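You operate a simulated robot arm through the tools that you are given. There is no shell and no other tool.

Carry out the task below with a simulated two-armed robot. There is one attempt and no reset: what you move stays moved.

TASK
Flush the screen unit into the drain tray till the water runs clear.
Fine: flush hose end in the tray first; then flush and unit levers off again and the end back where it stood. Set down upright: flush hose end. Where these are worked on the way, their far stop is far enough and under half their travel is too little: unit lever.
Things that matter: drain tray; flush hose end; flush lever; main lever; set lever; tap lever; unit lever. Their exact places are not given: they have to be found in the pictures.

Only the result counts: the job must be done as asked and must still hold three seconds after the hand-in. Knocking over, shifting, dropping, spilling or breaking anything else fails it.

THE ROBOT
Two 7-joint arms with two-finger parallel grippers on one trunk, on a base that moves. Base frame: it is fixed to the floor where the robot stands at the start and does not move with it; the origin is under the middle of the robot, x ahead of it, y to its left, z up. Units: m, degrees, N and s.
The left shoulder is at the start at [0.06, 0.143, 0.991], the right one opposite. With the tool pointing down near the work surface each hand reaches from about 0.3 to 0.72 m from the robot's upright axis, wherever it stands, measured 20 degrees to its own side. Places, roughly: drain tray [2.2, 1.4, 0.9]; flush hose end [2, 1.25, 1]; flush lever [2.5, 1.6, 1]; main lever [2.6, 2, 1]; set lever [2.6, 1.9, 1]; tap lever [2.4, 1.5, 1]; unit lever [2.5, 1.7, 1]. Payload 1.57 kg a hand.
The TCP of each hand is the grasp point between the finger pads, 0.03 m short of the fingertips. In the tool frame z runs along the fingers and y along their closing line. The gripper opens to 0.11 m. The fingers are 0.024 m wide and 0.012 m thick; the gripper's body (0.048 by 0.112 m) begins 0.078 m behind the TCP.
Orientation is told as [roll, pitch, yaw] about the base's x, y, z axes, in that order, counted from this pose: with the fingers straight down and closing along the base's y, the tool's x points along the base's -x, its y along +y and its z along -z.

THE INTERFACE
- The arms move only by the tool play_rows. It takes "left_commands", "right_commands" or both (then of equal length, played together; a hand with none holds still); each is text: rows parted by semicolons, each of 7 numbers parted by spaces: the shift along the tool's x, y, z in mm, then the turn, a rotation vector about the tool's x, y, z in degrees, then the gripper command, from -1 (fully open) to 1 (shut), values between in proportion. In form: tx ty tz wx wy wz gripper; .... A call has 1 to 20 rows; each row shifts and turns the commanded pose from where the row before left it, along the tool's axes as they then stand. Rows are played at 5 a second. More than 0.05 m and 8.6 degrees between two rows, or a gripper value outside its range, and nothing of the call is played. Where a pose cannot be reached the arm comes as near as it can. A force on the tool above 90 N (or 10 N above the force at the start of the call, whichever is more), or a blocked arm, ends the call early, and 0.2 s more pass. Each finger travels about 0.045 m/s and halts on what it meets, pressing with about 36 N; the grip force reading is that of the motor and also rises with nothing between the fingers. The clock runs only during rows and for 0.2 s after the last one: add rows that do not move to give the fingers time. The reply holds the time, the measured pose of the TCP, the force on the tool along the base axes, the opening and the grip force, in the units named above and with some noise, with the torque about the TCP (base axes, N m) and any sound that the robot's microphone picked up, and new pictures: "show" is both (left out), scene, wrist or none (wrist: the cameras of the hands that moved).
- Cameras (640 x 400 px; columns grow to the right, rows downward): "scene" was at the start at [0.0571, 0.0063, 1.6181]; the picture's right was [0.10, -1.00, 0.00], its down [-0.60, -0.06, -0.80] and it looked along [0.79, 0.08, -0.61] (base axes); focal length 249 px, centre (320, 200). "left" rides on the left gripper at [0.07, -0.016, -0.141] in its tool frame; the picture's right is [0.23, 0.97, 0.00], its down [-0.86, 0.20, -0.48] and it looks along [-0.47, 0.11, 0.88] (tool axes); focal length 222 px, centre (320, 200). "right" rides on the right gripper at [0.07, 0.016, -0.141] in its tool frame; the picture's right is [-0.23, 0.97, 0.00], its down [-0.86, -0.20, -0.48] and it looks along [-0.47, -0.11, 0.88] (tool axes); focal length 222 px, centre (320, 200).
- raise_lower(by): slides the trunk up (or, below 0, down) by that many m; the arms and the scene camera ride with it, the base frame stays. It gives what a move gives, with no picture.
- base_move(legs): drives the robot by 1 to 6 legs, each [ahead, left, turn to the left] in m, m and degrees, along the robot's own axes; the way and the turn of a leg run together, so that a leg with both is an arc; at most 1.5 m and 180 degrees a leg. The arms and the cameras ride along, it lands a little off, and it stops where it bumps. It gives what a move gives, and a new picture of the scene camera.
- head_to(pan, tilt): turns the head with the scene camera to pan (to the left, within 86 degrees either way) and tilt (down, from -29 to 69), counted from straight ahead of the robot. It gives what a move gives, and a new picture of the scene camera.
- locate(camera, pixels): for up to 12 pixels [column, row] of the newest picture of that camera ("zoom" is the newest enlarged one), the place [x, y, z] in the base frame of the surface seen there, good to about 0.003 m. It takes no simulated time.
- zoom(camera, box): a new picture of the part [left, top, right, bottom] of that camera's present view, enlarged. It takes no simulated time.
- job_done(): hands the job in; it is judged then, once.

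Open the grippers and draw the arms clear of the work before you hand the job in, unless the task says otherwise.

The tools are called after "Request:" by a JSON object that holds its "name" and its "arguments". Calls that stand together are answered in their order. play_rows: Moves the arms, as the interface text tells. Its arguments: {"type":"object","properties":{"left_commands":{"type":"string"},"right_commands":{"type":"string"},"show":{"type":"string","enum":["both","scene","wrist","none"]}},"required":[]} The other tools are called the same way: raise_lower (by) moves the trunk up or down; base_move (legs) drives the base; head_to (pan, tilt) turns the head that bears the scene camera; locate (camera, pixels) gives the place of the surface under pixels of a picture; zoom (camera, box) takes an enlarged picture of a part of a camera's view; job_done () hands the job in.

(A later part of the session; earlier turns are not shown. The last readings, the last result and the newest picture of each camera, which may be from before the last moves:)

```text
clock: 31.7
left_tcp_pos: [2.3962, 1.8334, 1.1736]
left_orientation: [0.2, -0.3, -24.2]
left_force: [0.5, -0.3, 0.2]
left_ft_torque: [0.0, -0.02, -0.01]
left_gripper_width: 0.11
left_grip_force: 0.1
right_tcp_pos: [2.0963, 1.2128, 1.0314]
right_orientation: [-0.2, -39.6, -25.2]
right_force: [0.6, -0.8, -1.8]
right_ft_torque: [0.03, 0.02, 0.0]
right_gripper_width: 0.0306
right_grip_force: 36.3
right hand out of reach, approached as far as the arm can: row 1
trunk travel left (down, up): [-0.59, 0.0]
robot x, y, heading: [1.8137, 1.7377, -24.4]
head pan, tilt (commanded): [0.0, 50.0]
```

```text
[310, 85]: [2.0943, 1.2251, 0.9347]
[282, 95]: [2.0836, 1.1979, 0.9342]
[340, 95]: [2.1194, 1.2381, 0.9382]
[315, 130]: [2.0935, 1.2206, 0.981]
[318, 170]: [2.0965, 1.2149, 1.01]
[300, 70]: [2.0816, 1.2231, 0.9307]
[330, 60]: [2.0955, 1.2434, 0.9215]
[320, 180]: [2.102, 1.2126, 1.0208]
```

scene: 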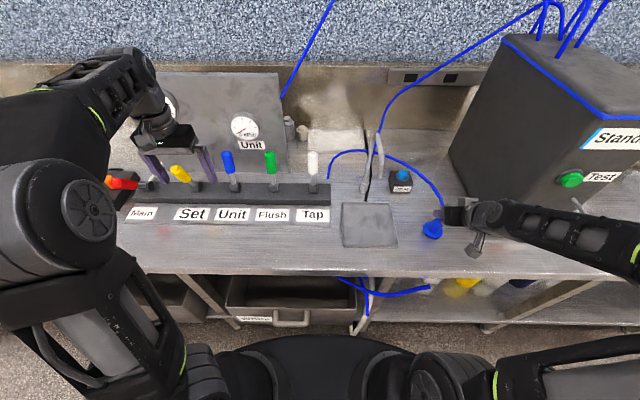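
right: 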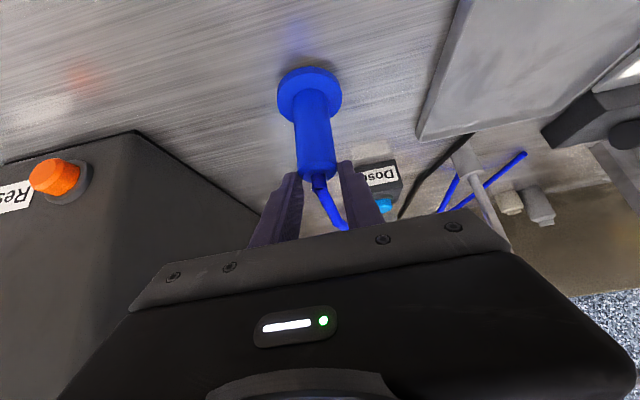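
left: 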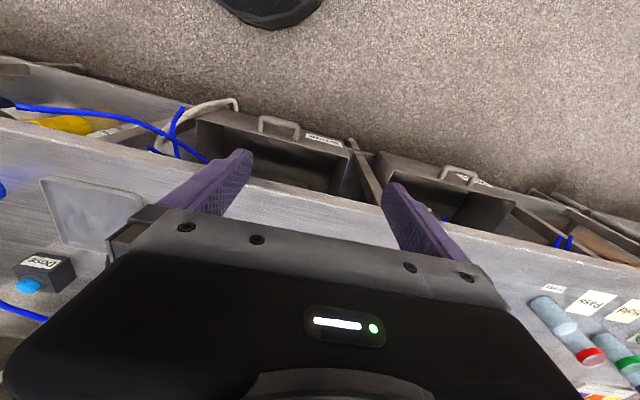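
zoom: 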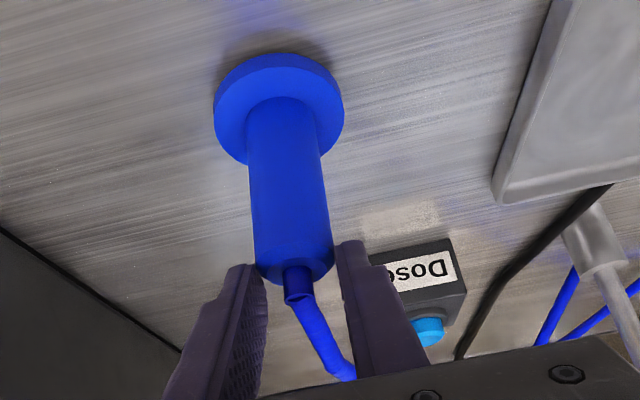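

The hose end slipped in the grip: the flange is only ~7 mm off the bench while the hand rose 42 mm. I lower it gently by ~8 mm until it stands, then open and regrip with a steeper tool and more overlap.

Request:
{"name": "play_rows", "arguments": {"right_commands": "1.9 0 2.3 0 0 0 1; 1.9 0 2.3 0 0 0 1; 1.9 0 2.3 0 0 0 1; 0 0 0 0 0 0 1", "show": "wrist"}}

Request:
{"name": "locate", "arguments": {"camera": "right", "pixels": [[310, 85], [282, 95], [340, 95], [315, 130], [318, 170], [300, 75]]}}

Request:
{"name": "zoom", "arguments": {"camera": "scene", "box": [390, 180, 510, 260]}}

```text
clock: 32.7
left_tcp_pos: [2.3953, 1.836, 1.175]
left_orientation: [0.1, -0.6, -24.4]
left_force: [0.8, 0.7, -0.2]
left_ft_torque: [-0.01, -0.01, -0.03]
left_gripper_width: 0.11
left_grip_force: 0.1
right_tcp_pos: [2.0957, 1.2143, 1.0244]
right_orientation: [-0.3, -39.8, -25.0]
right_force: [2.2, 3.6, 13.3]
right_ft_torque: [-0.02, -0.05, 0.03]
right_gripper_width: 0.0304
right_grip_force: 36.3
trunk travel left (down, up): [-0.59, 0.0]
robot x, y, heading: [1.8158, 1.7367, -24.3]
head pan, tilt (commanded): [0.0, 50.0]
```

right: 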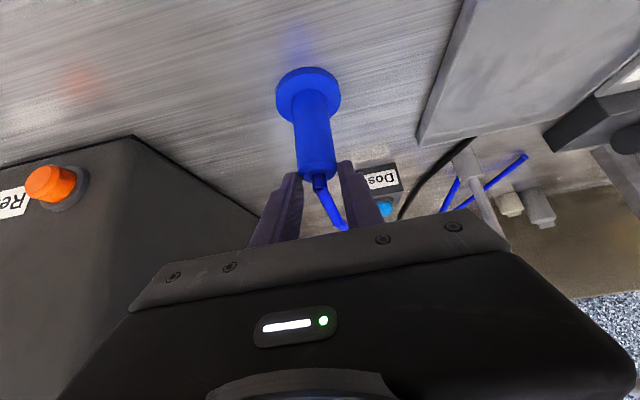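

```text
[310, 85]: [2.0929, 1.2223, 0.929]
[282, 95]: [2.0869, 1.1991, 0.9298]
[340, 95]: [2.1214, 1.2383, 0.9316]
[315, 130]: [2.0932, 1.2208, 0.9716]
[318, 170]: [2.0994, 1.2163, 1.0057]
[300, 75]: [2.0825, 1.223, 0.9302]
```

```text
5.00 times, centred on (450, 220) of scene
```

zoom: 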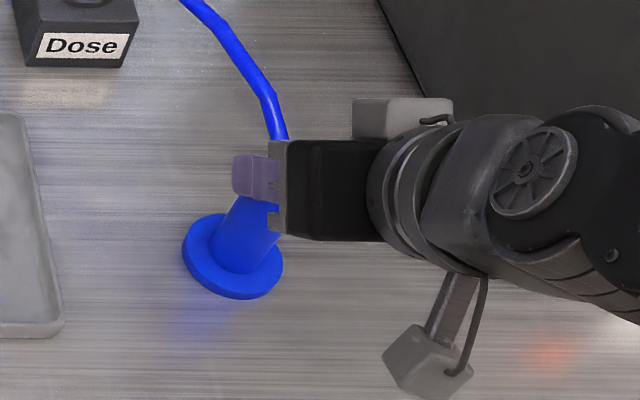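

The end stands on the bench again (force z +13 N, flange top z≈0.929). I open the fingers partway in place.

Request:
{"name": "play_rows", "arguments": {"right_commands": "0 0 0 0 0 0 0.3; 0 0 0 0 0 0 0; 0 0 0 0 0 0 -0.3; 0 0 0 0 0 0 -0.6; 0 0 0 0 0 0 -0.6; 0 0 0 0 0 0 -0.6", "show": "both"}}

Request:
{"name": "zoom", "arguments": {"camera": "right", "box": [200, 40, 440, 240]}}

```text
clock: 34.1
left_tcp_pos: [2.3958, 1.8349, 1.1739]
left_orientation: [0.2, -0.4, -24.4]
left_force: [0.5, -0.1, -0.3]
left_ft_torque: [-0.01, 0.01, 0.02]
left_gripper_width: 0.1101
left_grip_force: 0.1
right_tcp_pos: [2.0956, 1.2133, 1.0233]
right_orientation: [-0.1, -39.6, -25.2]
right_force: [-0.6, 1.0, -0.4]
right_ft_torque: [-0.01, -0.01, -0.03]
right_gripper_width: 0.0879
right_grip_force: 0.1
trunk travel left (down, up): [-0.59, 0.0]
robot x, y, heading: [1.8151, 1.739, -24.4]
head pan, tilt (commanded): [0.0, 50.0]
```

scene: 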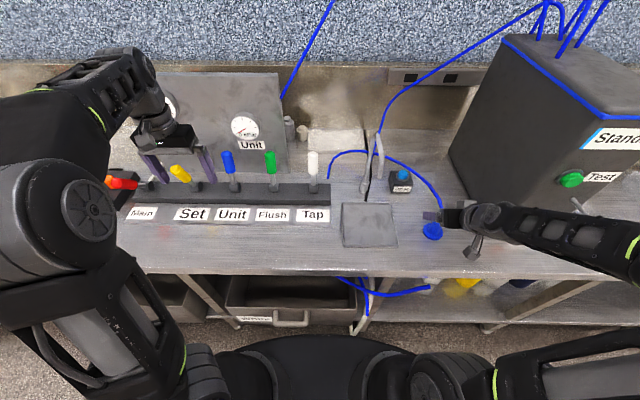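
right: 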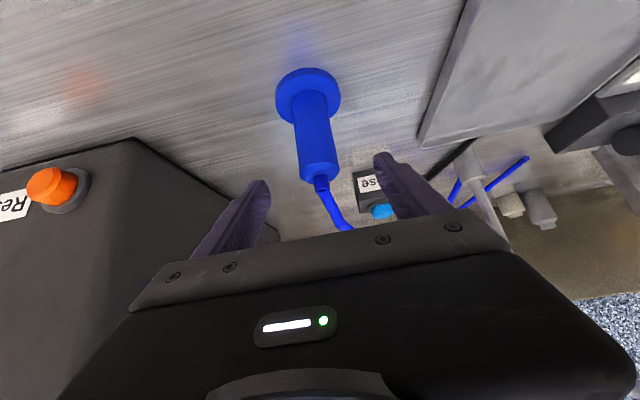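

```text
2.00 times, centred on (320, 140) of right
```

zoom: 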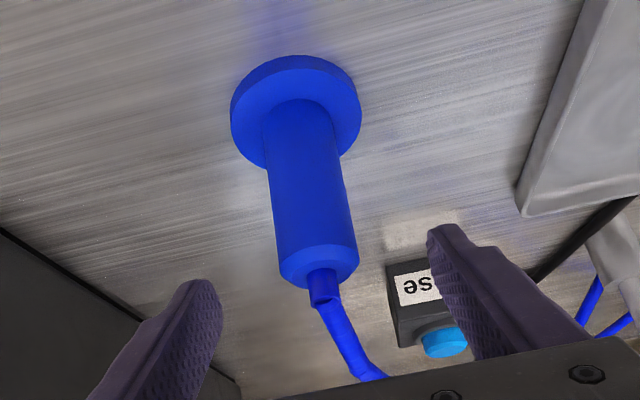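

The end stands upright and free between the opened fingers. I now reduce the tilt to about 19° (rotating around the TCP) before going lower.

Request:
{"name": "play_rows", "arguments": {"right_commands": "0 0 0 0 7 0 -0.6; 0 0 0 0 7 0 -0.6; 0 0 0 0 7 0 -0.6; 0 0 0 0 0 0 -0.6", "show": "both"}}

Request:
{"name": "zoom", "arguments": {"camera": "right", "box": [200, 60, 440, 260]}}

```text
clock: 35.1
left_tcp_pos: [2.3954, 1.8342, 1.1748]
left_orientation: [0.3, -0.5, -24.4]
left_force: [0.2, 0.4, -0.1]
left_ft_torque: [0.02, -0.01, 0.01]
left_gripper_width: 0.1101
left_grip_force: 0.0
right_tcp_pos: [2.0951, 1.2136, 1.022]
right_orientation: [-0.2, -18.4, -25.3]
right_force: [-0.6, 0.2, -0.1]
right_ft_torque: [0.0, 0.03, 0.01]
right_gripper_width: 0.0879
right_grip_force: 0.0
trunk travel left (down, up): [-0.59, 0.0]
robot x, y, heading: [1.8142, 1.7386, -24.6]
head pan, tilt (commanded): [0.0, 50.0]
```

scene: 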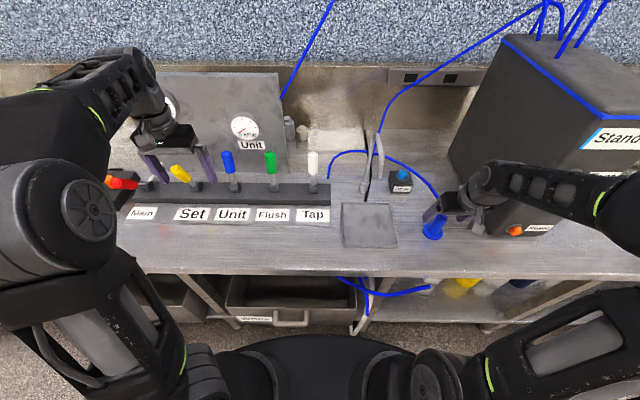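
right: 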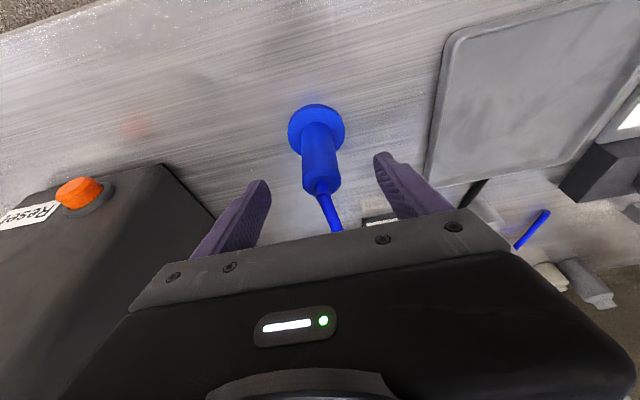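

```text
2.00 times, centred on (320, 160) of right
```

zoom: 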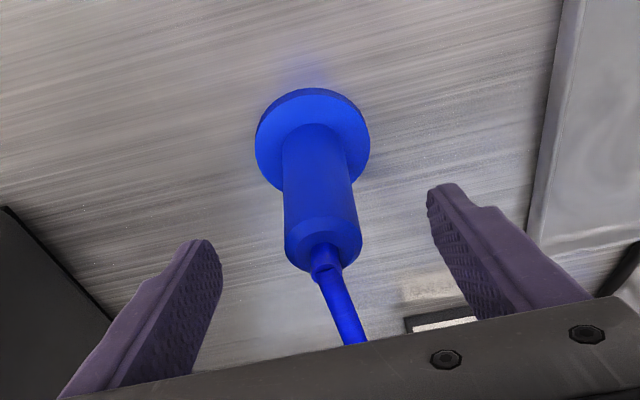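

The hose end is centred between the fingers at zoom (320,200). I locate its flange rim and top to refine the axis before descending.

Request:
{"name": "locate", "arguments": {"camera": "zoom", "pixels": [[258, 150], [367, 140], [310, 93], [275, 115], [350, 105], [318, 180], [300, 240], [350, 240], [320, 160], [190, 290], [470, 250]]}}

```text
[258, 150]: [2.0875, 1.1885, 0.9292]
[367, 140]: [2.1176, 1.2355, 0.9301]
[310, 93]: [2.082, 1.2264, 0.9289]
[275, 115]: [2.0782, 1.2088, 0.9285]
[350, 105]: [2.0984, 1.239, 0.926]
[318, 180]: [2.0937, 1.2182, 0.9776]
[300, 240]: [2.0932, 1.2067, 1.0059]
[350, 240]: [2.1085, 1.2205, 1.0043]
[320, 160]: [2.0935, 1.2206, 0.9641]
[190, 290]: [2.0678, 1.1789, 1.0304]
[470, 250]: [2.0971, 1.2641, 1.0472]
```

Axis confirmed at [2.1025, 1.2115]. I descend so the TCP reaches z≈0.972 (tips ~10 mm above the flange).

Request:
{"name": "play_rows", "arguments": {"right_commands": "2.9 0.4 16.6 0 0 0 -0.6; 2.9 0.4 16.6 0 0 0 -0.6; 2.8 0.4 16.6 0 0 0 -0.6; 0 0 0 0 0 0 -0.6", "show": "wrist"}}

```text
clock: 36.1
left_tcp_pos: [2.3962, 1.8351, 1.1744]
left_orientation: [0.2, -0.4, -24.3]
left_force: [0.0, 0.5, 0.4]
left_ft_torque: [0.03, 0.04, 0.02]
left_gripper_width: 0.11
left_grip_force: 0.1
right_tcp_pos: [2.1037, 1.2118, 0.9738]
right_orientation: [-0.2, -18.7, -25.2]
right_force: [-0.4, 0.7, 0.1]
right_ft_torque: [0.03, -0.01, 0.01]
right_gripper_width: 0.088
right_grip_force: 0.0
trunk travel left (down, up): [-0.59, 0.0]
robot x, y, heading: [1.8153, 1.7353, -24.4]
head pan, tilt (commanded): [0.0, 50.0]
```

right: 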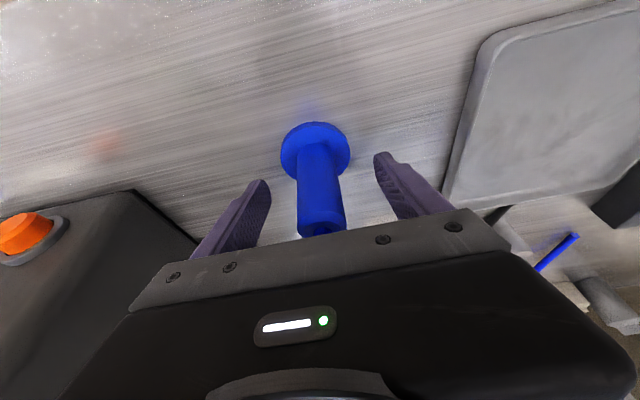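

The TCP is on the body's axis at z 0.974 with no reach warning. I close the gripper firmly with several still rows.

Request:
{"name": "play_rows", "arguments": {"right_commands": "0 0 0 0 0 0 0; 0 0 0 0 0 0 0.3; 0 0 0 0 0 0 1; 0 0 0 0 0 0 1; 0 0 0 0 0 0 1; 0 0 0 0 0 0 1; 0 0 0 0 0 0 1", "show": "wrist"}}

```text
clock: 37.7
left_tcp_pos: [2.3951, 1.8355, 1.1737]
left_orientation: [0.1, -0.4, -24.3]
left_force: [-0.2, 0.2, -0.4]
left_ft_torque: [-0.01, -0.03, -0.04]
left_gripper_width: 0.1102
left_grip_force: 0.0
right_tcp_pos: [2.1037, 1.2124, 0.9736]
right_orientation: [-0.1, -18.5, -25.3]
right_force: [0.1, 0.7, 0.9]
right_ft_torque: [0.01, -0.03, -0.02]
right_gripper_width: 0.0304
right_grip_force: 35.6
trunk travel left (down, up): [-0.59, 0.0]
robot x, y, heading: [1.8155, 1.7372, -24.5]
head pan, tilt (commanded): [0.0, 50.0]
```

right: 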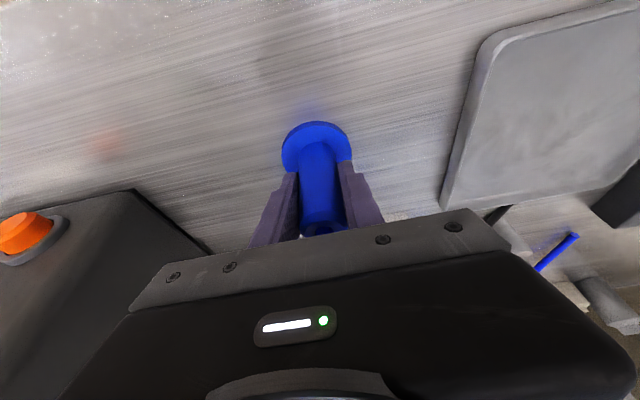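

Gripped again (0.0304 m, 35.6 N), return pose: TCP [2.1037, 1.2124, 0.9736], orientation [−0.1, −18.5, −25.3]. I lift slowly 15 mm and check for slip.

Request:
{"name": "play_rows", "arguments": {"right_commands": "-1.2 0 -3.6 0 0 0 1; -1.2 0 -3.6 0 0 0 1; -1.2 0 -3.6 0 0 0 1; -1.2 0 -3.6 0 0 0 1; 0 0 0 0 0 0 1", "show": "wrist"}}

Request:
{"name": "locate", "arguments": {"camera": "right", "pixels": [[290, 150], [340, 145], [312, 125], [316, 165], [320, 200], [300, 130]]}}

```text
clock: 38.9
left_tcp_pos: [2.3956, 1.8346, 1.1745]
left_orientation: [0.2, -0.3, -24.3]
left_force: [-1.1, 0.8, -0.4]
left_ft_torque: [-0.01, -0.01, 0.0]
left_gripper_width: 0.1099
left_grip_force: 0.0
right_tcp_pos: [2.1043, 1.2128, 0.9868]
right_orientation: [0.0, -18.5, -25.3]
right_force: [-0.6, 0.5, 0.5]
right_ft_torque: [0.01, 0.02, 0.04]
right_gripper_width: 0.0304
right_grip_force: 35.5
trunk travel left (down, up): [-0.59, 0.0]
robot x, y, heading: [1.8149, 1.7376, -24.5]
head pan, tilt (commanded): [0.0, 50.0]
```

right: 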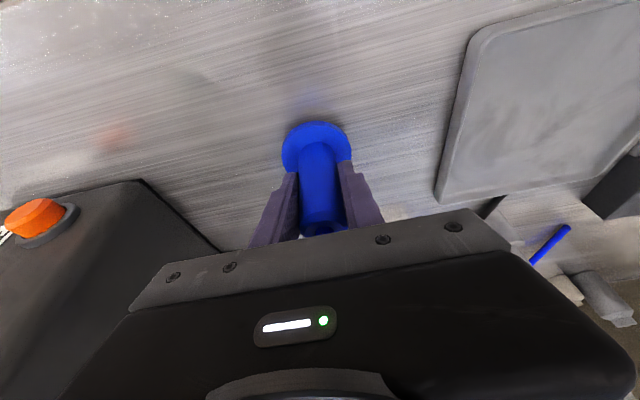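

```text
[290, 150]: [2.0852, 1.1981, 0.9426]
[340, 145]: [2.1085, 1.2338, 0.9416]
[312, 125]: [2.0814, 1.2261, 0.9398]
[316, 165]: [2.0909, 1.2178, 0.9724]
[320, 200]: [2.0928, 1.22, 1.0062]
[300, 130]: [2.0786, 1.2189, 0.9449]
```

No slip now: the flange rose 13 mm with the hand. I lift 25 mm more and then traverse left ~176 mm at constant tilt to bring it over the tray's near-right part, in front of the spout.

Request:
{"name": "play_rows", "arguments": {"right_commands": "-2.6 0 -7.9 0 0 0 1; -2.6 0 -7.9 0 0 0 1; -2.7 0 -7.9 0 0 0 1; -0.2 20 0 0 0 0 1; -0.2 26 0 0 0 0 1; -0.2 26 0 0 0 0 1; -0.2 26 0 0 0 0 1; 0 0 0 0 0 0 1", "show": "both"}}

```text
clock: 40.7
left_tcp_pos: [2.3951, 1.835, 1.1735]
left_orientation: [0.2, -0.6, -24.4]
left_force: [-0.2, 0.3, 0.3]
left_ft_torque: [0.01, 0.02, -0.04]
left_gripper_width: 0.11
left_grip_force: 0.0
right_tcp_pos: [2.1486, 1.2994, 1.0109]
right_orientation: [0.0, -18.7, -25.4]
right_force: [0.1, 0.1, -0.6]
right_ft_torque: [0.01, -0.01, -0.02]
right_gripper_width: 0.0306
right_grip_force: 35.8
trunk travel left (down, up): [-0.59, 0.0]
robot x, y, heading: [1.8142, 1.7429, -24.1]
head pan, tilt (commanded): [0.0, 50.0]
```

scene: 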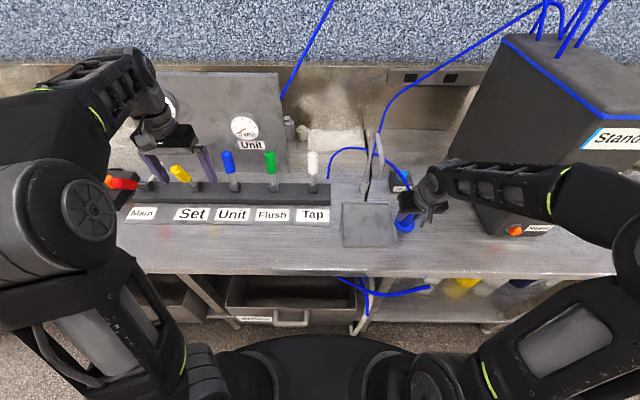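
right: 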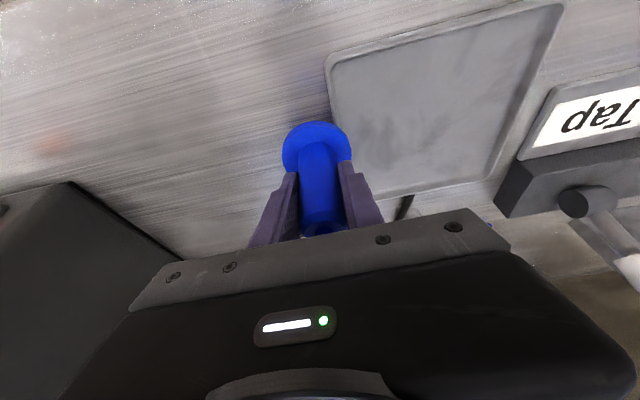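

The hose end hangs upright beside the tray (right camera (318,170)). I zoom on the spout and gripper for clearance.

Request:
{"name": "zoom", "arguments": {"camera": "scene", "box": [330, 110, 480, 260]}}

Request:
{"name": "locate", "arguments": {"camera": "right", "pixels": [[330, 62], [555, 8], [490, 185], [350, 190], [440, 100], [292, 150], [342, 145], [345, 75], [540, 20], [475, 175]]}}

```text
2.67 times, centred on (405, 185) of scene
```

zoom: 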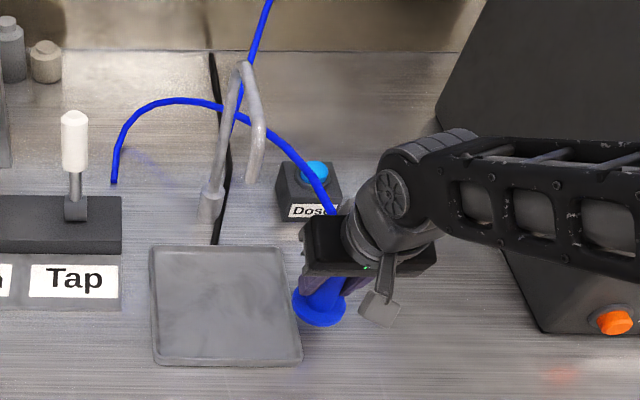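

```text
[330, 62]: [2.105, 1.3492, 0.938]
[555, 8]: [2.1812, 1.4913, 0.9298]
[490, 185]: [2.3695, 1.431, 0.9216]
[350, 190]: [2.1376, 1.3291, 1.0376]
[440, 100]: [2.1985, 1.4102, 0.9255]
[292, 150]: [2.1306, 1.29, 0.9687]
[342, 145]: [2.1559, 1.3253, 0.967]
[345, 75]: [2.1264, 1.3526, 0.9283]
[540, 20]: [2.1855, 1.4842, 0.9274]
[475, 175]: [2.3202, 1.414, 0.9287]
```

Before sliding under the spout, I check the hand's actual surfaces nearest to the wall against the spout tip at t≈1.436.

Request:
{"name": "locate", "arguments": {"camera": "zoom", "pixels": [[325, 225], [350, 215], [345, 235], [365, 200], [385, 165], [400, 148], [425, 140], [255, 178], [262, 150], [252, 90], [320, 320], [440, 150]]}}

```text
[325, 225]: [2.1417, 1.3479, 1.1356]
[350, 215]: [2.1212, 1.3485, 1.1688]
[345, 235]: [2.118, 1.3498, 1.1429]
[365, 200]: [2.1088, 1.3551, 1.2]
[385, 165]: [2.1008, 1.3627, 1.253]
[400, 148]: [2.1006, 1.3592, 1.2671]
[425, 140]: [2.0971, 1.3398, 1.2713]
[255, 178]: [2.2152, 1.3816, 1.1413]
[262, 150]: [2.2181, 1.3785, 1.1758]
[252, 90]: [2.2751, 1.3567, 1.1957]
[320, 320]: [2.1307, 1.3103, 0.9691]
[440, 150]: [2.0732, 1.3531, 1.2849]
```

Clearance to the spout stays around 4–5 cm, so I continue the traverse 79 mm to the left.

Request:
{"name": "play_rows", "arguments": {"right_commands": "0 20 0 0 0 0 1; -1 20 0 0 0 0 1; -1 20 0 0 0 0 1; -1 19 0 0 0 0 1; 0 0 0 0 0 0 1", "show": "both"}}

Request:
{"name": "locate", "arguments": {"camera": "right", "pixels": [[292, 150], [342, 145], [315, 125], [318, 165], [320, 100], [260, 150], [400, 110]]}}

Request:
{"name": "zoom", "arguments": {"camera": "right", "box": [200, 20, 480, 220]}}

```text
clock: 41.9
left_tcp_pos: [2.3956, 1.8346, 1.1732]
left_orientation: [0.1, -0.4, -24.3]
left_force: [0.0, 0.9, 0.5]
left_ft_torque: [-0.01, -0.01, 0.0]
left_gripper_width: 0.11
left_grip_force: 0.0
right_tcp_pos: [2.1831, 1.3701, 1.0136]
right_orientation: [-0.1, -18.6, -25.3]
right_force: [-0.2, 0.3, -1.0]
right_ft_torque: [0.0, -0.01, 0.01]
right_gripper_width: 0.0305
right_grip_force: 36.0
trunk travel left (down, up): [-0.59, 0.0]
robot x, y, heading: [1.8156, 1.7369, -24.4]
head pan, tilt (commanded): [0.0, 50.0]
```

scene: 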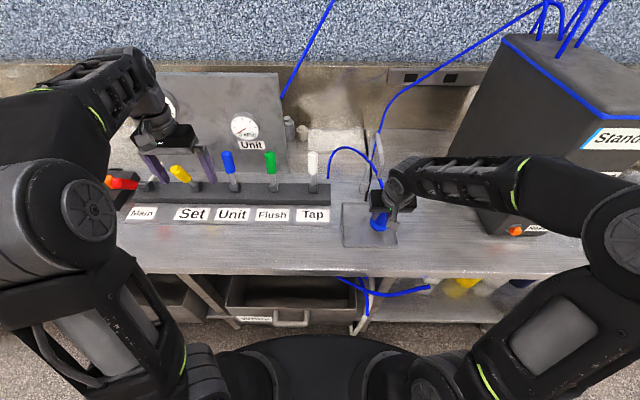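
right: 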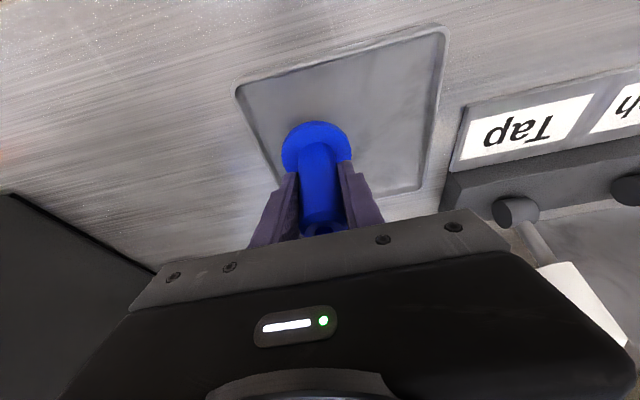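

```text
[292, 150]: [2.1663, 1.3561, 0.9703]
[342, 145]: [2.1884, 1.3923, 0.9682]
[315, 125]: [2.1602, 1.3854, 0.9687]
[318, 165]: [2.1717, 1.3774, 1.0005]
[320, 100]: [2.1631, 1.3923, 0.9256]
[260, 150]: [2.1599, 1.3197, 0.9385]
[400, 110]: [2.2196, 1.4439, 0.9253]
```

```text
2.00 times, centred on (340, 120) of right
```

zoom: 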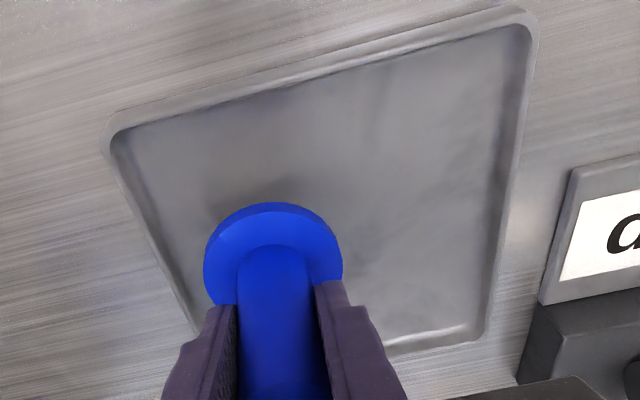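

The end hangs over the tray's right half (s≈2.15), flange bottom about 31 mm above the tray floor (z≈0.9255). I lower 26 mm first.

Request:
{"name": "play_rows", "arguments": {"right_commands": "2.7 0 8.2 0 0 0 1; 2.7 0 8.2 0 0 0 1; 2.7 0 8.2 0 0 0 1; 0 0 0 0 0 0 1", "show": "wrist"}}

Request:
{"name": "locate", "arguments": {"camera": "right", "pixels": [[292, 150], [342, 145], [315, 125], [320, 100], [270, 120], [360, 100]]}}

```text
clock: 42.9
left_tcp_pos: [2.3956, 1.8347, 1.1736]
left_orientation: [0.2, -0.5, -24.3]
left_force: [-0.2, 0.0, -0.6]
left_ft_torque: [0.0, -0.02, -0.01]
left_gripper_width: 0.1102
left_grip_force: 0.0
right_tcp_pos: [2.1815, 1.3716, 0.9871]
right_orientation: [-0.1, -18.6, -25.3]
right_force: [-0.3, 0.1, -1.4]
right_ft_torque: [-0.02, -0.02, 0.01]
right_gripper_width: 0.0305
right_grip_force: 36.1
trunk travel left (down, up): [-0.59, 0.0]
robot x, y, heading: [1.8174, 1.7367, -24.3]
head pan, tilt (commanded): [0.0, 50.0]
```

right: 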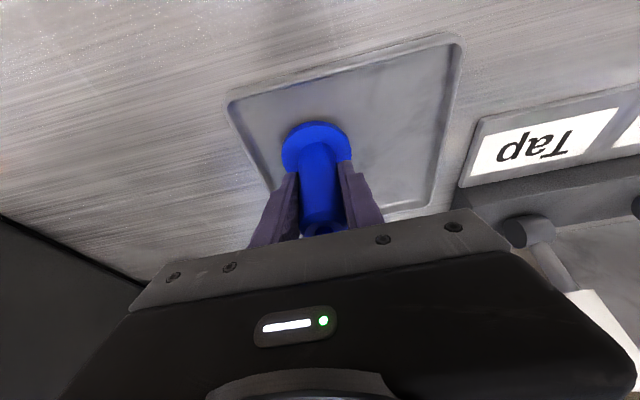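

```text
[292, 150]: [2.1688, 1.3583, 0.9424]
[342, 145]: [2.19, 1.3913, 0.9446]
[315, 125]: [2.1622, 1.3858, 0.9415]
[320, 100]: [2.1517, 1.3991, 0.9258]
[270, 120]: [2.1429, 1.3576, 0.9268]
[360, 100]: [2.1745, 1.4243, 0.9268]
```

About 6 mm remain. I lower in 2 mm rows and read the force.

Request:
{"name": "play_rows", "arguments": {"right_commands": "0.63 0 1.9 0 0 0 1; 0.63 0 1.9 0 0 0 1; 0.63 0 1.9 0 0 0 1; 0 0 0 0 0 0 1", "show": "none"}}

```text
clock: 43.9
left_tcp_pos: [2.3954, 1.8347, 1.1742]
left_orientation: [0.2, -0.3, -24.3]
left_force: [-0.8, -1.0, -0.9]
left_ft_torque: [0.0, 0.01, 0.02]
left_gripper_width: 0.1097
left_grip_force: 0.1
right_tcp_pos: [2.1836, 1.3709, 0.9814]
right_orientation: [-0.1, -18.5, -25.4]
right_force: [-0.1, -0.4, -1.5]
right_ft_torque: [-0.02, -0.01, -0.02]
right_gripper_width: 0.0307
right_grip_force: 36.2
trunk travel left (down, up): [-0.59, 0.0]
robot x, y, heading: [1.8121, 1.7384, -24.4]
head pan, tilt (commanded): [0.0, 50.0]
```

No contact yet (force z −1.5 N). I lower 1 mm at a time a bit further.

Request:
{"name": "play_rows", "arguments": {"right_commands": "0.32 0 0.95 0 0 0 1; 0.32 0 0.95 0 0 0 1; 0 0 0 0 0 0 1", "show": "none"}}

```text
clock: 44.7
left_tcp_pos: [2.3956, 1.8348, 1.1746]
left_orientation: [0.2, -0.4, -24.3]
left_force: [0.3, -0.3, 0.0]
left_ft_torque: [-0.01, 0.01, 0.05]
left_gripper_width: 0.1099
left_grip_force: 0.1
right_tcp_pos: [2.1828, 1.3691, 0.9798]
right_orientation: [-0.1, -18.6, -25.3]
right_force: [0.1, 0.1, -1.0]
right_ft_torque: [0.02, -0.01, -0.01]
right_gripper_width: 0.0301
right_grip_force: 36.1
trunk travel left (down, up): [-0.59, 0.0]
robot x, y, heading: [1.8169, 1.7333, -24.3]
head pan, tilt (commanded): [0.0, 50.0]
```

Request:
{"name": "play_rows", "arguments": {"right_commands": "0.32 0 0.95 0 0 0 1; 0.32 0 0.95 0 0 0 1; 0 0 0 0 0 0 1", "show": "wrist"}}

Request:
{"name": "locate", "arguments": {"camera": "right", "pixels": [[292, 150], [342, 145], [315, 125], [320, 100], [270, 120], [360, 100]]}}

```text
clock: 45.5
left_tcp_pos: [2.3937, 1.836, 1.1748]
left_orientation: [0.1, -0.6, -24.4]
left_force: [0.6, -0.4, 0.5]
left_ft_torque: [0.0, -0.02, 0.0]
left_gripper_width: 0.1101
left_grip_force: 0.0
right_tcp_pos: [2.183, 1.3702, 0.9786]
right_orientation: [-0.1, -18.8, -25.4]
right_force: [-2.2, -1.0, 15.9]
right_ft_torque: [0.19, 0.34, 0.04]
right_gripper_width: 0.0304
right_grip_force: 35.7
trunk travel left (down, up): [-0.59, 0.0]
robot x, y, heading: [1.8144, 1.738, -24.6]
head pan, tilt (commanded): [0.0, 50.0]
```

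right: 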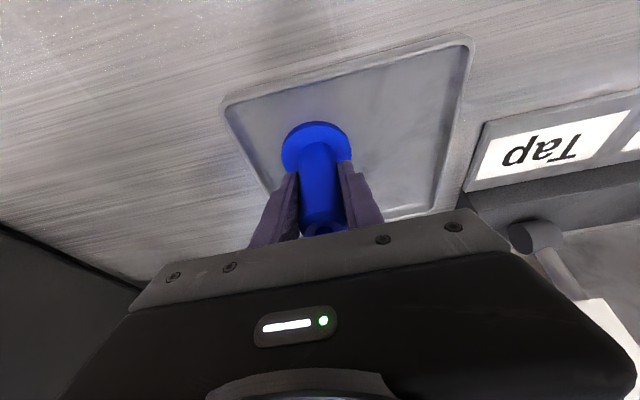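

```text
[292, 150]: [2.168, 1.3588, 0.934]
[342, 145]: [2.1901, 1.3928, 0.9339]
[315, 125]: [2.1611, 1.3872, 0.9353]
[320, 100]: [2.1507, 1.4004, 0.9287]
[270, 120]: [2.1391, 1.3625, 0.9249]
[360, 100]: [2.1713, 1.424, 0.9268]
```

Contact at +15.9 N: the flange stands on the tray floor. I open the fingers slowly.

Request:
{"name": "play_rows", "arguments": {"right_commands": "-0.2 0 -0.6 0 0 0 1; 0 0 0 0 0 0 0.4; 0 0 0 0 0 0 0.2; 0 0 0 0 0 0 0; 0 0 0 0 0 0 -0.3; 0 0 0 0 0 0 -0.6; 0 0 0 0 0 0 -0.6; 0 0 0 0 0 0 -0.6", "show": "wrist"}}

Request:
{"name": "zoom", "arguments": {"camera": "right", "box": [200, 20, 480, 240]}}

```text
clock: 47.3
left_tcp_pos: [2.3958, 1.8359, 1.1739]
left_orientation: [0.1, -0.4, -24.3]
left_force: [0.6, -0.6, 0.3]
left_ft_torque: [0.02, 0.0, -0.02]
left_gripper_width: 0.1099
left_grip_force: 0.0
right_tcp_pos: [2.1825, 1.3714, 0.9786]
right_orientation: [-0.1, -18.7, -25.3]
right_force: [-0.4, 0.2, 0.5]
right_ft_torque: [0.02, -0.02, 0.01]
right_gripper_width: 0.0881
right_grip_force: 0.0
trunk travel left (down, up): [-0.59, 0.0]
robot x, y, heading: [1.8126, 1.7381, -24.5]
head pan, tilt (commanded): [0.0, 50.0]
```

right: 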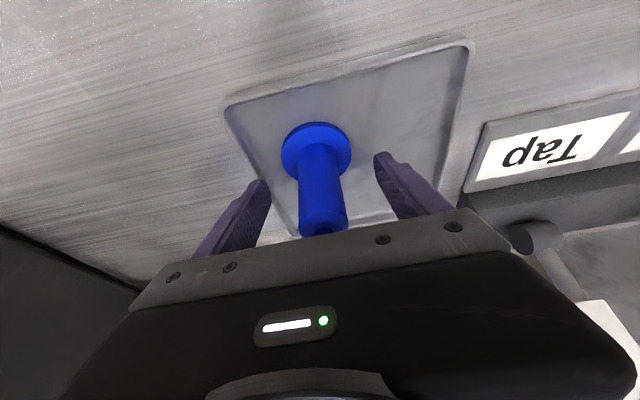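

```text
1.82 times, centred on (340, 130) of right
```

zoom: 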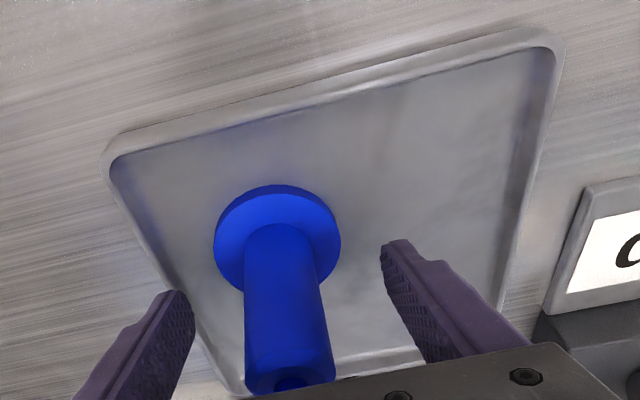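

The end stands upright in the tray, free of the fingers. I retreat the right hand back and up, away from the spout.

Request:
{"name": "play_rows", "arguments": {"right_commands": "9 0 -18 0 0 0 -0.6; 13.4 0 -26.8 0 0 0 -0.6; 13.4 0 -26.8 0 0 0 -0.6; 13.4 0 -26.8 0 0 0 -0.6; 13.4 0 -26.8 0 0 0 -1; 13.4 0 -26.8 0 0 0 -1; 0 0 0 0 0 0 -1", "show": "both"}}

Request:
{"name": "zoom", "arguments": {"camera": "scene", "box": [300, 130, 460, 260]}}

```text
clock: 48.9
left_tcp_pos: [2.3957, 1.8342, 1.1733]
left_orientation: [0.3, -0.4, -24.3]
left_force: [0.0, -0.2, 0.3]
left_ft_torque: [0.03, 0.0, -0.01]
left_gripper_width: 0.1101
left_grip_force: 0.0
right_tcp_pos: [2.0739, 1.4222, 1.0958]
right_orientation: [-0.2, -18.5, -25.3]
right_force: [0.3, 0.0, 0.0]
right_ft_torque: [0.0, 0.03, 0.01]
right_gripper_width: 0.1101
right_grip_force: 0.0
trunk travel left (down, up): [-0.59, 0.0]
robot x, y, heading: [1.8154, 1.7394, -24.2]
head pan, tilt (commanded): [0.0, 50.0]
```

scene: 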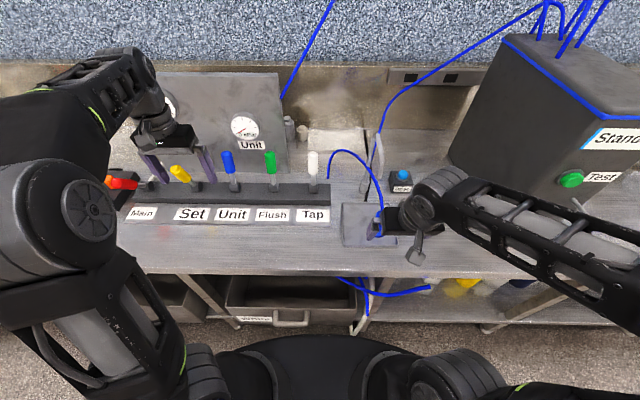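
right: 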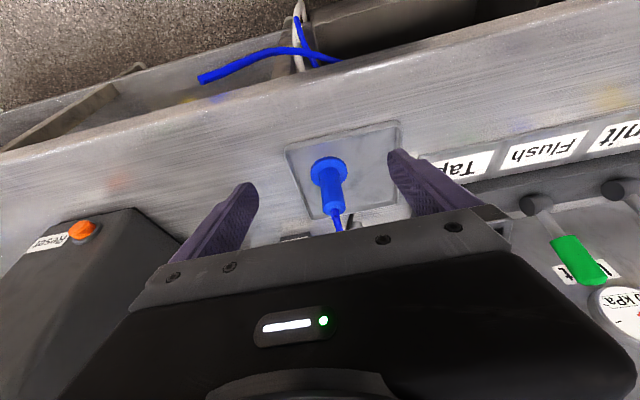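

```text
3.08 times, centred on (380, 195) of scene
```

zoom: 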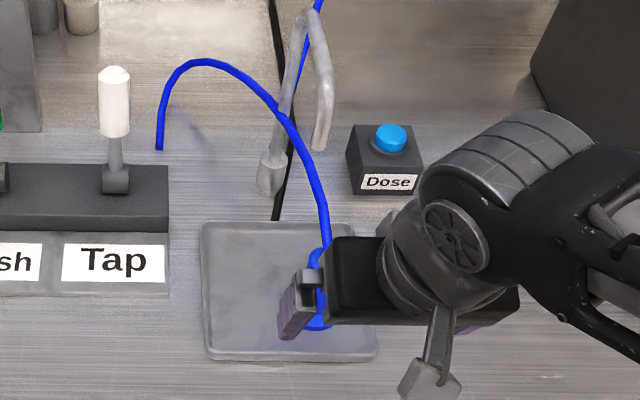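

The end stays standing in the tray (scene zoom (318,300)). I move the right hand to the right, out of the way and out of the view of the tray.

Request:
{"name": "play_rows", "arguments": {"right_commands": "3 -25 -5 0 0 0 -1; 3 -30 -5 0 0 0 -1; 3 -30 -5 0 0 0 -1; 3 -30 -5 0 0 0 -1; 3 -30 0 0 0 0 -1; 3 -25 0 0 0 0 -1; 0 0 0 0 0 0 -1", "show": "scene"}}

```text
clock: 50.5
left_tcp_pos: [2.3957, 1.8363, 1.1742]
left_orientation: [0.1, -0.3, -24.2]
left_force: [-0.1, -0.9, 0.4]
left_ft_torque: [-0.03, -0.02, -0.02]
left_gripper_width: 0.11
left_grip_force: 0.0
right_tcp_pos: [1.9822, 1.2777, 1.1107]
right_orientation: [-0.1, -18.6, -25.3]
right_force: [0.7, -0.5, 0.2]
right_ft_torque: [0.0, 0.05, -0.04]
right_gripper_width: 0.1099
right_grip_force: 0.1
trunk travel left (down, up): [-0.59, 0.0]
robot x, y, heading: [1.8153, 1.7408, -24.3]
head pan, tilt (commanded): [0.0, 50.0]
```

scene: 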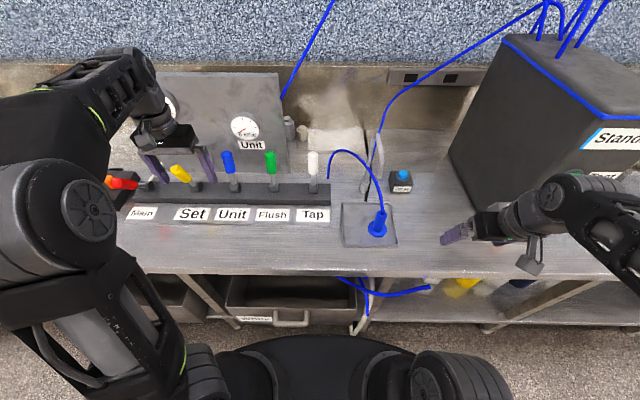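

The tray with the upright hose end is clearly visible at (375, 225). I shift the base 0.10 m left and 0.03 m ahead so the left hand reaches the Unit and Flush levers comfortably.

Request:
{"name": "base_move", "arguments": {"legs": [[0.03, 0.1, 0]]}}

```text
clock: 51.6
left_tcp_pos: [2.466, 1.9138, 1.1736]
left_orientation: [0.1, -0.4, -24.4]
left_force: [0.2, -0.3, -1.0]
left_ft_torque: [-0.02, -0.01, 0.0]
left_gripper_width: 0.1101
left_grip_force: 0.1
right_tcp_pos: [2.0498, 1.3582, 1.1123]
right_orientation: [-0.2, -18.7, -25.2]
right_force: [0.1, 0.4, -0.8]
right_ft_torque: [-0.01, 0.03, 0.01]
right_gripper_width: 0.1099
right_grip_force: 0.0
trunk travel left (down, up): [-0.59, 0.0]
robot x, y, heading: [1.8846, 1.8195, -24.6]
head pan, tilt (commanded): [0.0, 50.0]
```

scene: 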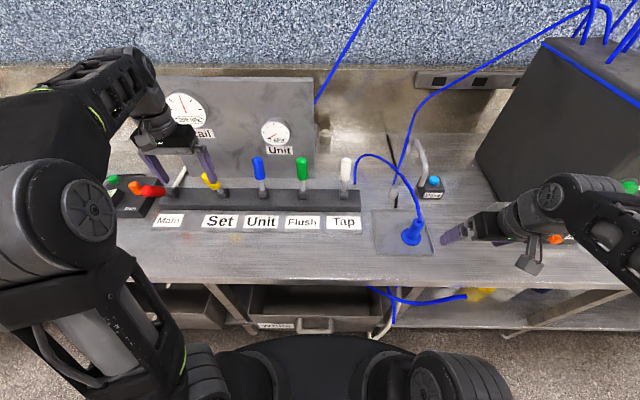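

The base is now centred near the levers. I move the left hand right (toward the Flush lever's column) and back a little, staying above the lever tops.

Request:
{"name": "play_rows", "arguments": {"left_commands": "8 -39 0 0 0 0 -1; 8 -39 0 0 0 0 -1; 8 -39 0 0 0 0 -1; 8 -39 0 0 0 0 -0.5; 5 -40 0 0 0 0 0; 0 -40 0 0 0 0 0; 0 -40 0 0 0 0 0; 0 0 0 0 0 0 0", "show": "both"}}

```text
clock: 53.4
left_tcp_pos: [2.3151, 1.6777, 1.1751]
left_orientation: [0.0, -0.4, -24.3]
left_force: [-0.1, 0.1, -0.5]
left_ft_torque: [-0.01, -0.01, -0.02]
left_gripper_width: 0.0552
left_grip_force: 0.1
right_tcp_pos: [2.0503, 1.3576, 1.1111]
right_orientation: [-0.3, -18.6, -25.3]
right_force: [-0.2, -0.2, -0.6]
right_ft_torque: [0.0, -0.01, -0.02]
right_gripper_width: 0.1099
right_grip_force: 0.1
trunk travel left (down, up): [-0.59, 0.0]
robot x, y, heading: [1.8846, 1.8179, -24.6]
head pan, tilt (commanded): [0.0, 50.0]
```

scene: 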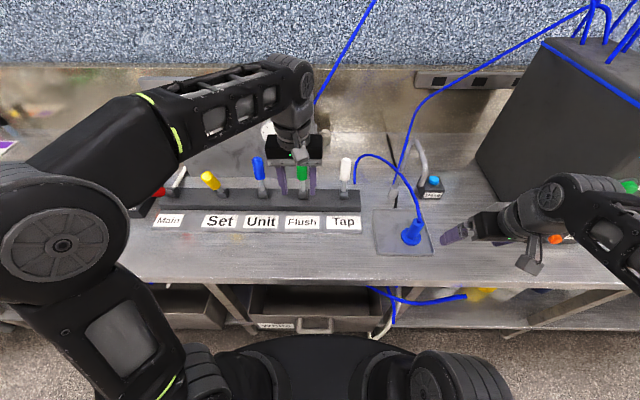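
left: 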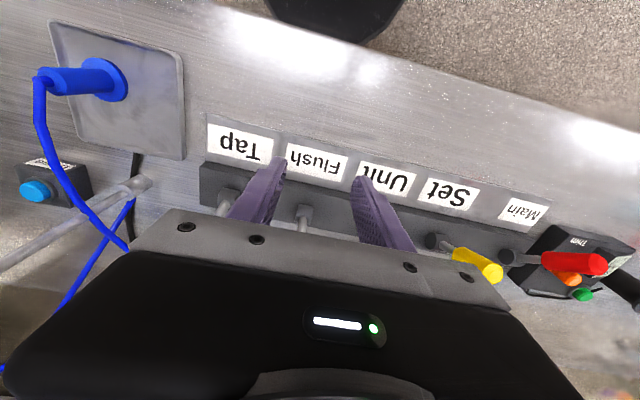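

The left hand's column matches the Flush lever (s≈2.485). I tilt the tool forward ~24°, lower it to handle height in front of the lever, with the fingers ~0.07 m apart.

Request:
{"name": "play_rows", "arguments": {"left_commands": "0 0 0 0 -8 0 -0.27; 0 0 0 0 -8 0 -0.27; 0 0 0 0 -8 0 -0.27; 3 0 34 0 0 0 -0.27; 3 0 34 0 0 0 -0.27; 3 0 34 0 0 0 -0.27; 0 0 0 0 0 0 -0.27", "show": "both"}}

Request:
{"name": "zoom", "arguments": {"camera": "left", "box": [160, 60, 480, 280]}}

```text
clock: 55.0
left_tcp_pos: [2.3445, 1.6635, 1.0752]
left_orientation: [0.0, -24.4, -24.6]
left_force: [0.2, 1.0, 0.2]
left_ft_torque: [0.0, -0.05, -0.01]
left_gripper_width: 0.0702
left_grip_force: 0.1
right_tcp_pos: [2.0494, 1.3576, 1.1117]
right_orientation: [-0.1, -18.6, -25.4]
right_force: [0.1, -0.2, 0.0]
right_ft_torque: [0.0, 0.02, -0.01]
right_gripper_width: 0.1102
right_grip_force: 0.0
trunk travel left (down, up): [-0.59, 0.0]
robot x, y, heading: [1.8845, 1.817, -24.3]
head pan, tilt (commanded): [0.0, 50.0]
```

scene: 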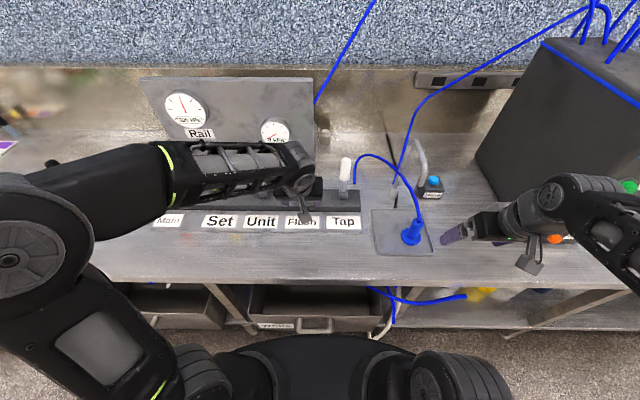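
left: 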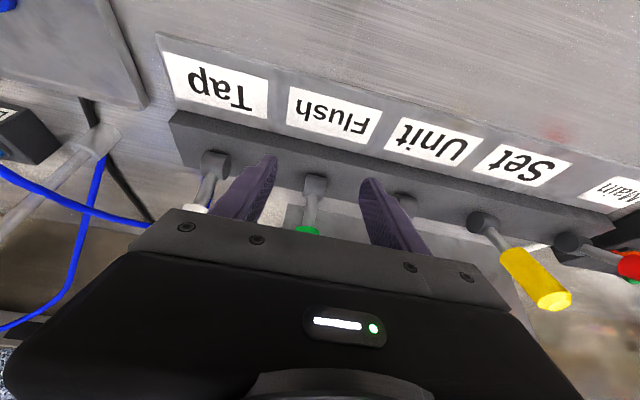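

```text
1.82 times, centred on (320, 170) of left
```

zoom: 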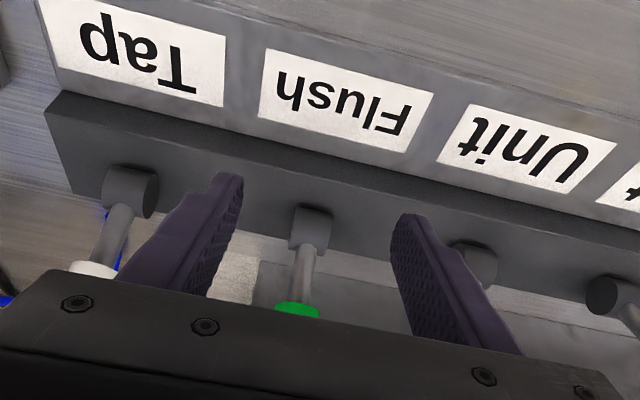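

The left camera shows the Flush lever (green handle at zoom (297,310), pivot (312,228)) between the fingers. I locate it to confirm the lateral alignment.

Request:
{"name": "locate", "arguments": {"camera": "zoom", "pixels": [[297, 311], [300, 275], [303, 255], [312, 230], [315, 210], [127, 190], [475, 262], [205, 250], [420, 270]]}}

```text
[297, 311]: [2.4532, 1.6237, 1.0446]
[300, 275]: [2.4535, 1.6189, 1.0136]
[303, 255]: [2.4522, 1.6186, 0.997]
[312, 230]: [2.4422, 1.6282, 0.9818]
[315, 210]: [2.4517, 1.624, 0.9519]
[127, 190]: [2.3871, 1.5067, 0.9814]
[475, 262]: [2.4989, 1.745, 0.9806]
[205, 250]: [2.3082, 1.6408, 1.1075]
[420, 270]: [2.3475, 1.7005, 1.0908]
```

Flush handle is at s≈2.489, so I move forward ~95 mm with +5 mm to the left, then check.

Request:
{"name": "play_rows", "arguments": {"left_commands": "-28.8 1.7 13.1 0 0 0 -0.27; -28.8 1.7 13.1 0 0 0 -0.27; -28.8 1.7 13.1 0 0 0 -0.27; 0 0 0 0 0 0 -0.27", "show": "both"}}

Request:
{"name": "zoom", "arguments": {"camera": "left", "box": [160, 60, 480, 280]}}

```text
clock: 56.0
left_tcp_pos: [2.4344, 1.6296, 1.0784]
left_orientation: [0.2, -24.6, -24.5]
left_force: [-0.4, -0.5, -0.3]
left_ft_torque: [0.01, -0.05, -0.01]
left_gripper_width: 0.07
left_grip_force: 0.0
right_tcp_pos: [2.0499, 1.3567, 1.1121]
right_orientation: [-0.1, -18.6, -25.4]
right_force: [-1.2, 0.1, -0.4]
right_ft_torque: [0.01, 0.02, -0.01]
right_gripper_width: 0.1097
right_grip_force: 0.1
trunk travel left (down, up): [-0.59, 0.0]
robot x, y, heading: [1.8844, 1.8211, -24.7]
head pan, tilt (commanded): [0.0, 50.0]
```

scene: 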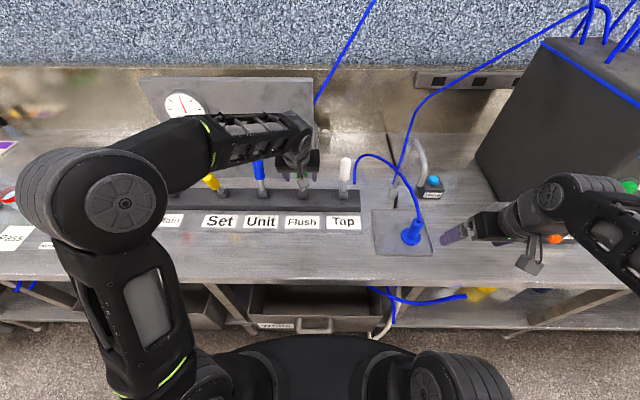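
left: 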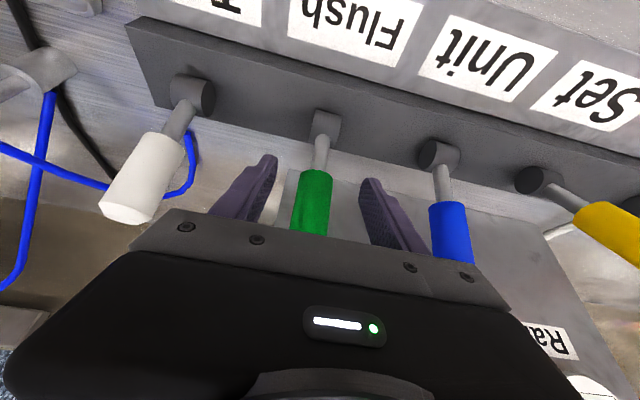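

```text
1.82 times, centred on (320, 170) of left
```

zoom: 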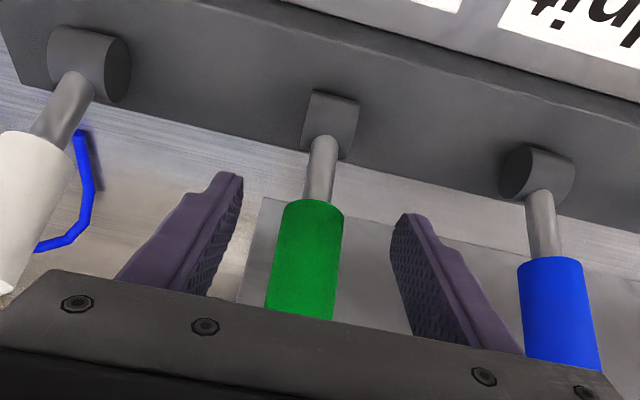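

The green handle sits centred between the fingers (zoom (305,260)). I go forward another 37 mm so the TCP is on the handle.

Request:
{"name": "play_rows", "arguments": {"left_commands": "-17 0 7.7 0 0 0 -0.27; -17 0 7.7 0 0 0 -0.27; 0 0 0 0 0 0 -0.27", "show": "wrist"}}

Request:
{"name": "zoom", "arguments": {"camera": "left", "box": [160, 60, 480, 280]}}

```text
clock: 56.8
left_tcp_pos: [2.4699, 1.6134, 1.076]
left_orientation: [0.3, -24.4, -24.5]
left_force: [0.2, 0.1, -0.7]
left_ft_torque: [0.01, 0.02, 0.0]
left_gripper_width: 0.0698
left_grip_force: 0.0
right_tcp_pos: [2.0505, 1.3567, 1.1118]
right_orientation: [0.0, -18.6, -25.3]
right_force: [-0.1, -0.4, 0.7]
right_ft_torque: [-0.01, -0.01, -0.01]
right_gripper_width: 0.1102
right_grip_force: 0.0
trunk travel left (down, up): [-0.59, 0.0]
robot x, y, heading: [1.8815, 1.8175, -24.5]
head pan, tilt (commanded): [0.0, 50.0]
```

left: 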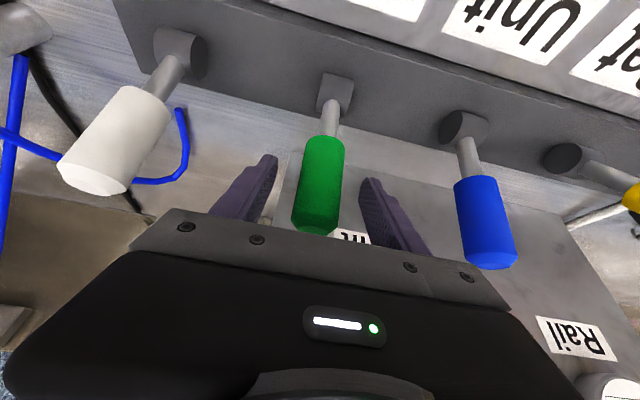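

```text
1.82 times, centred on (320, 170) of left
```

zoom: 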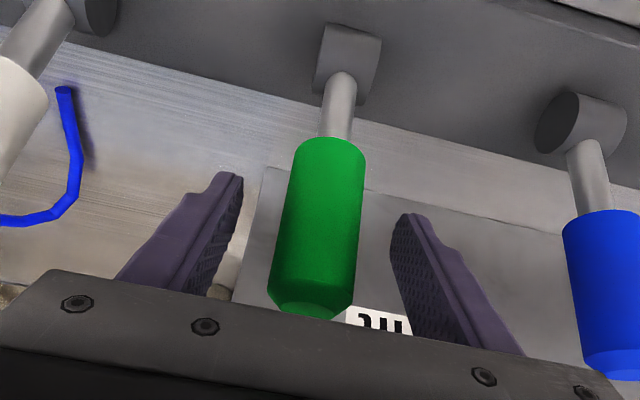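

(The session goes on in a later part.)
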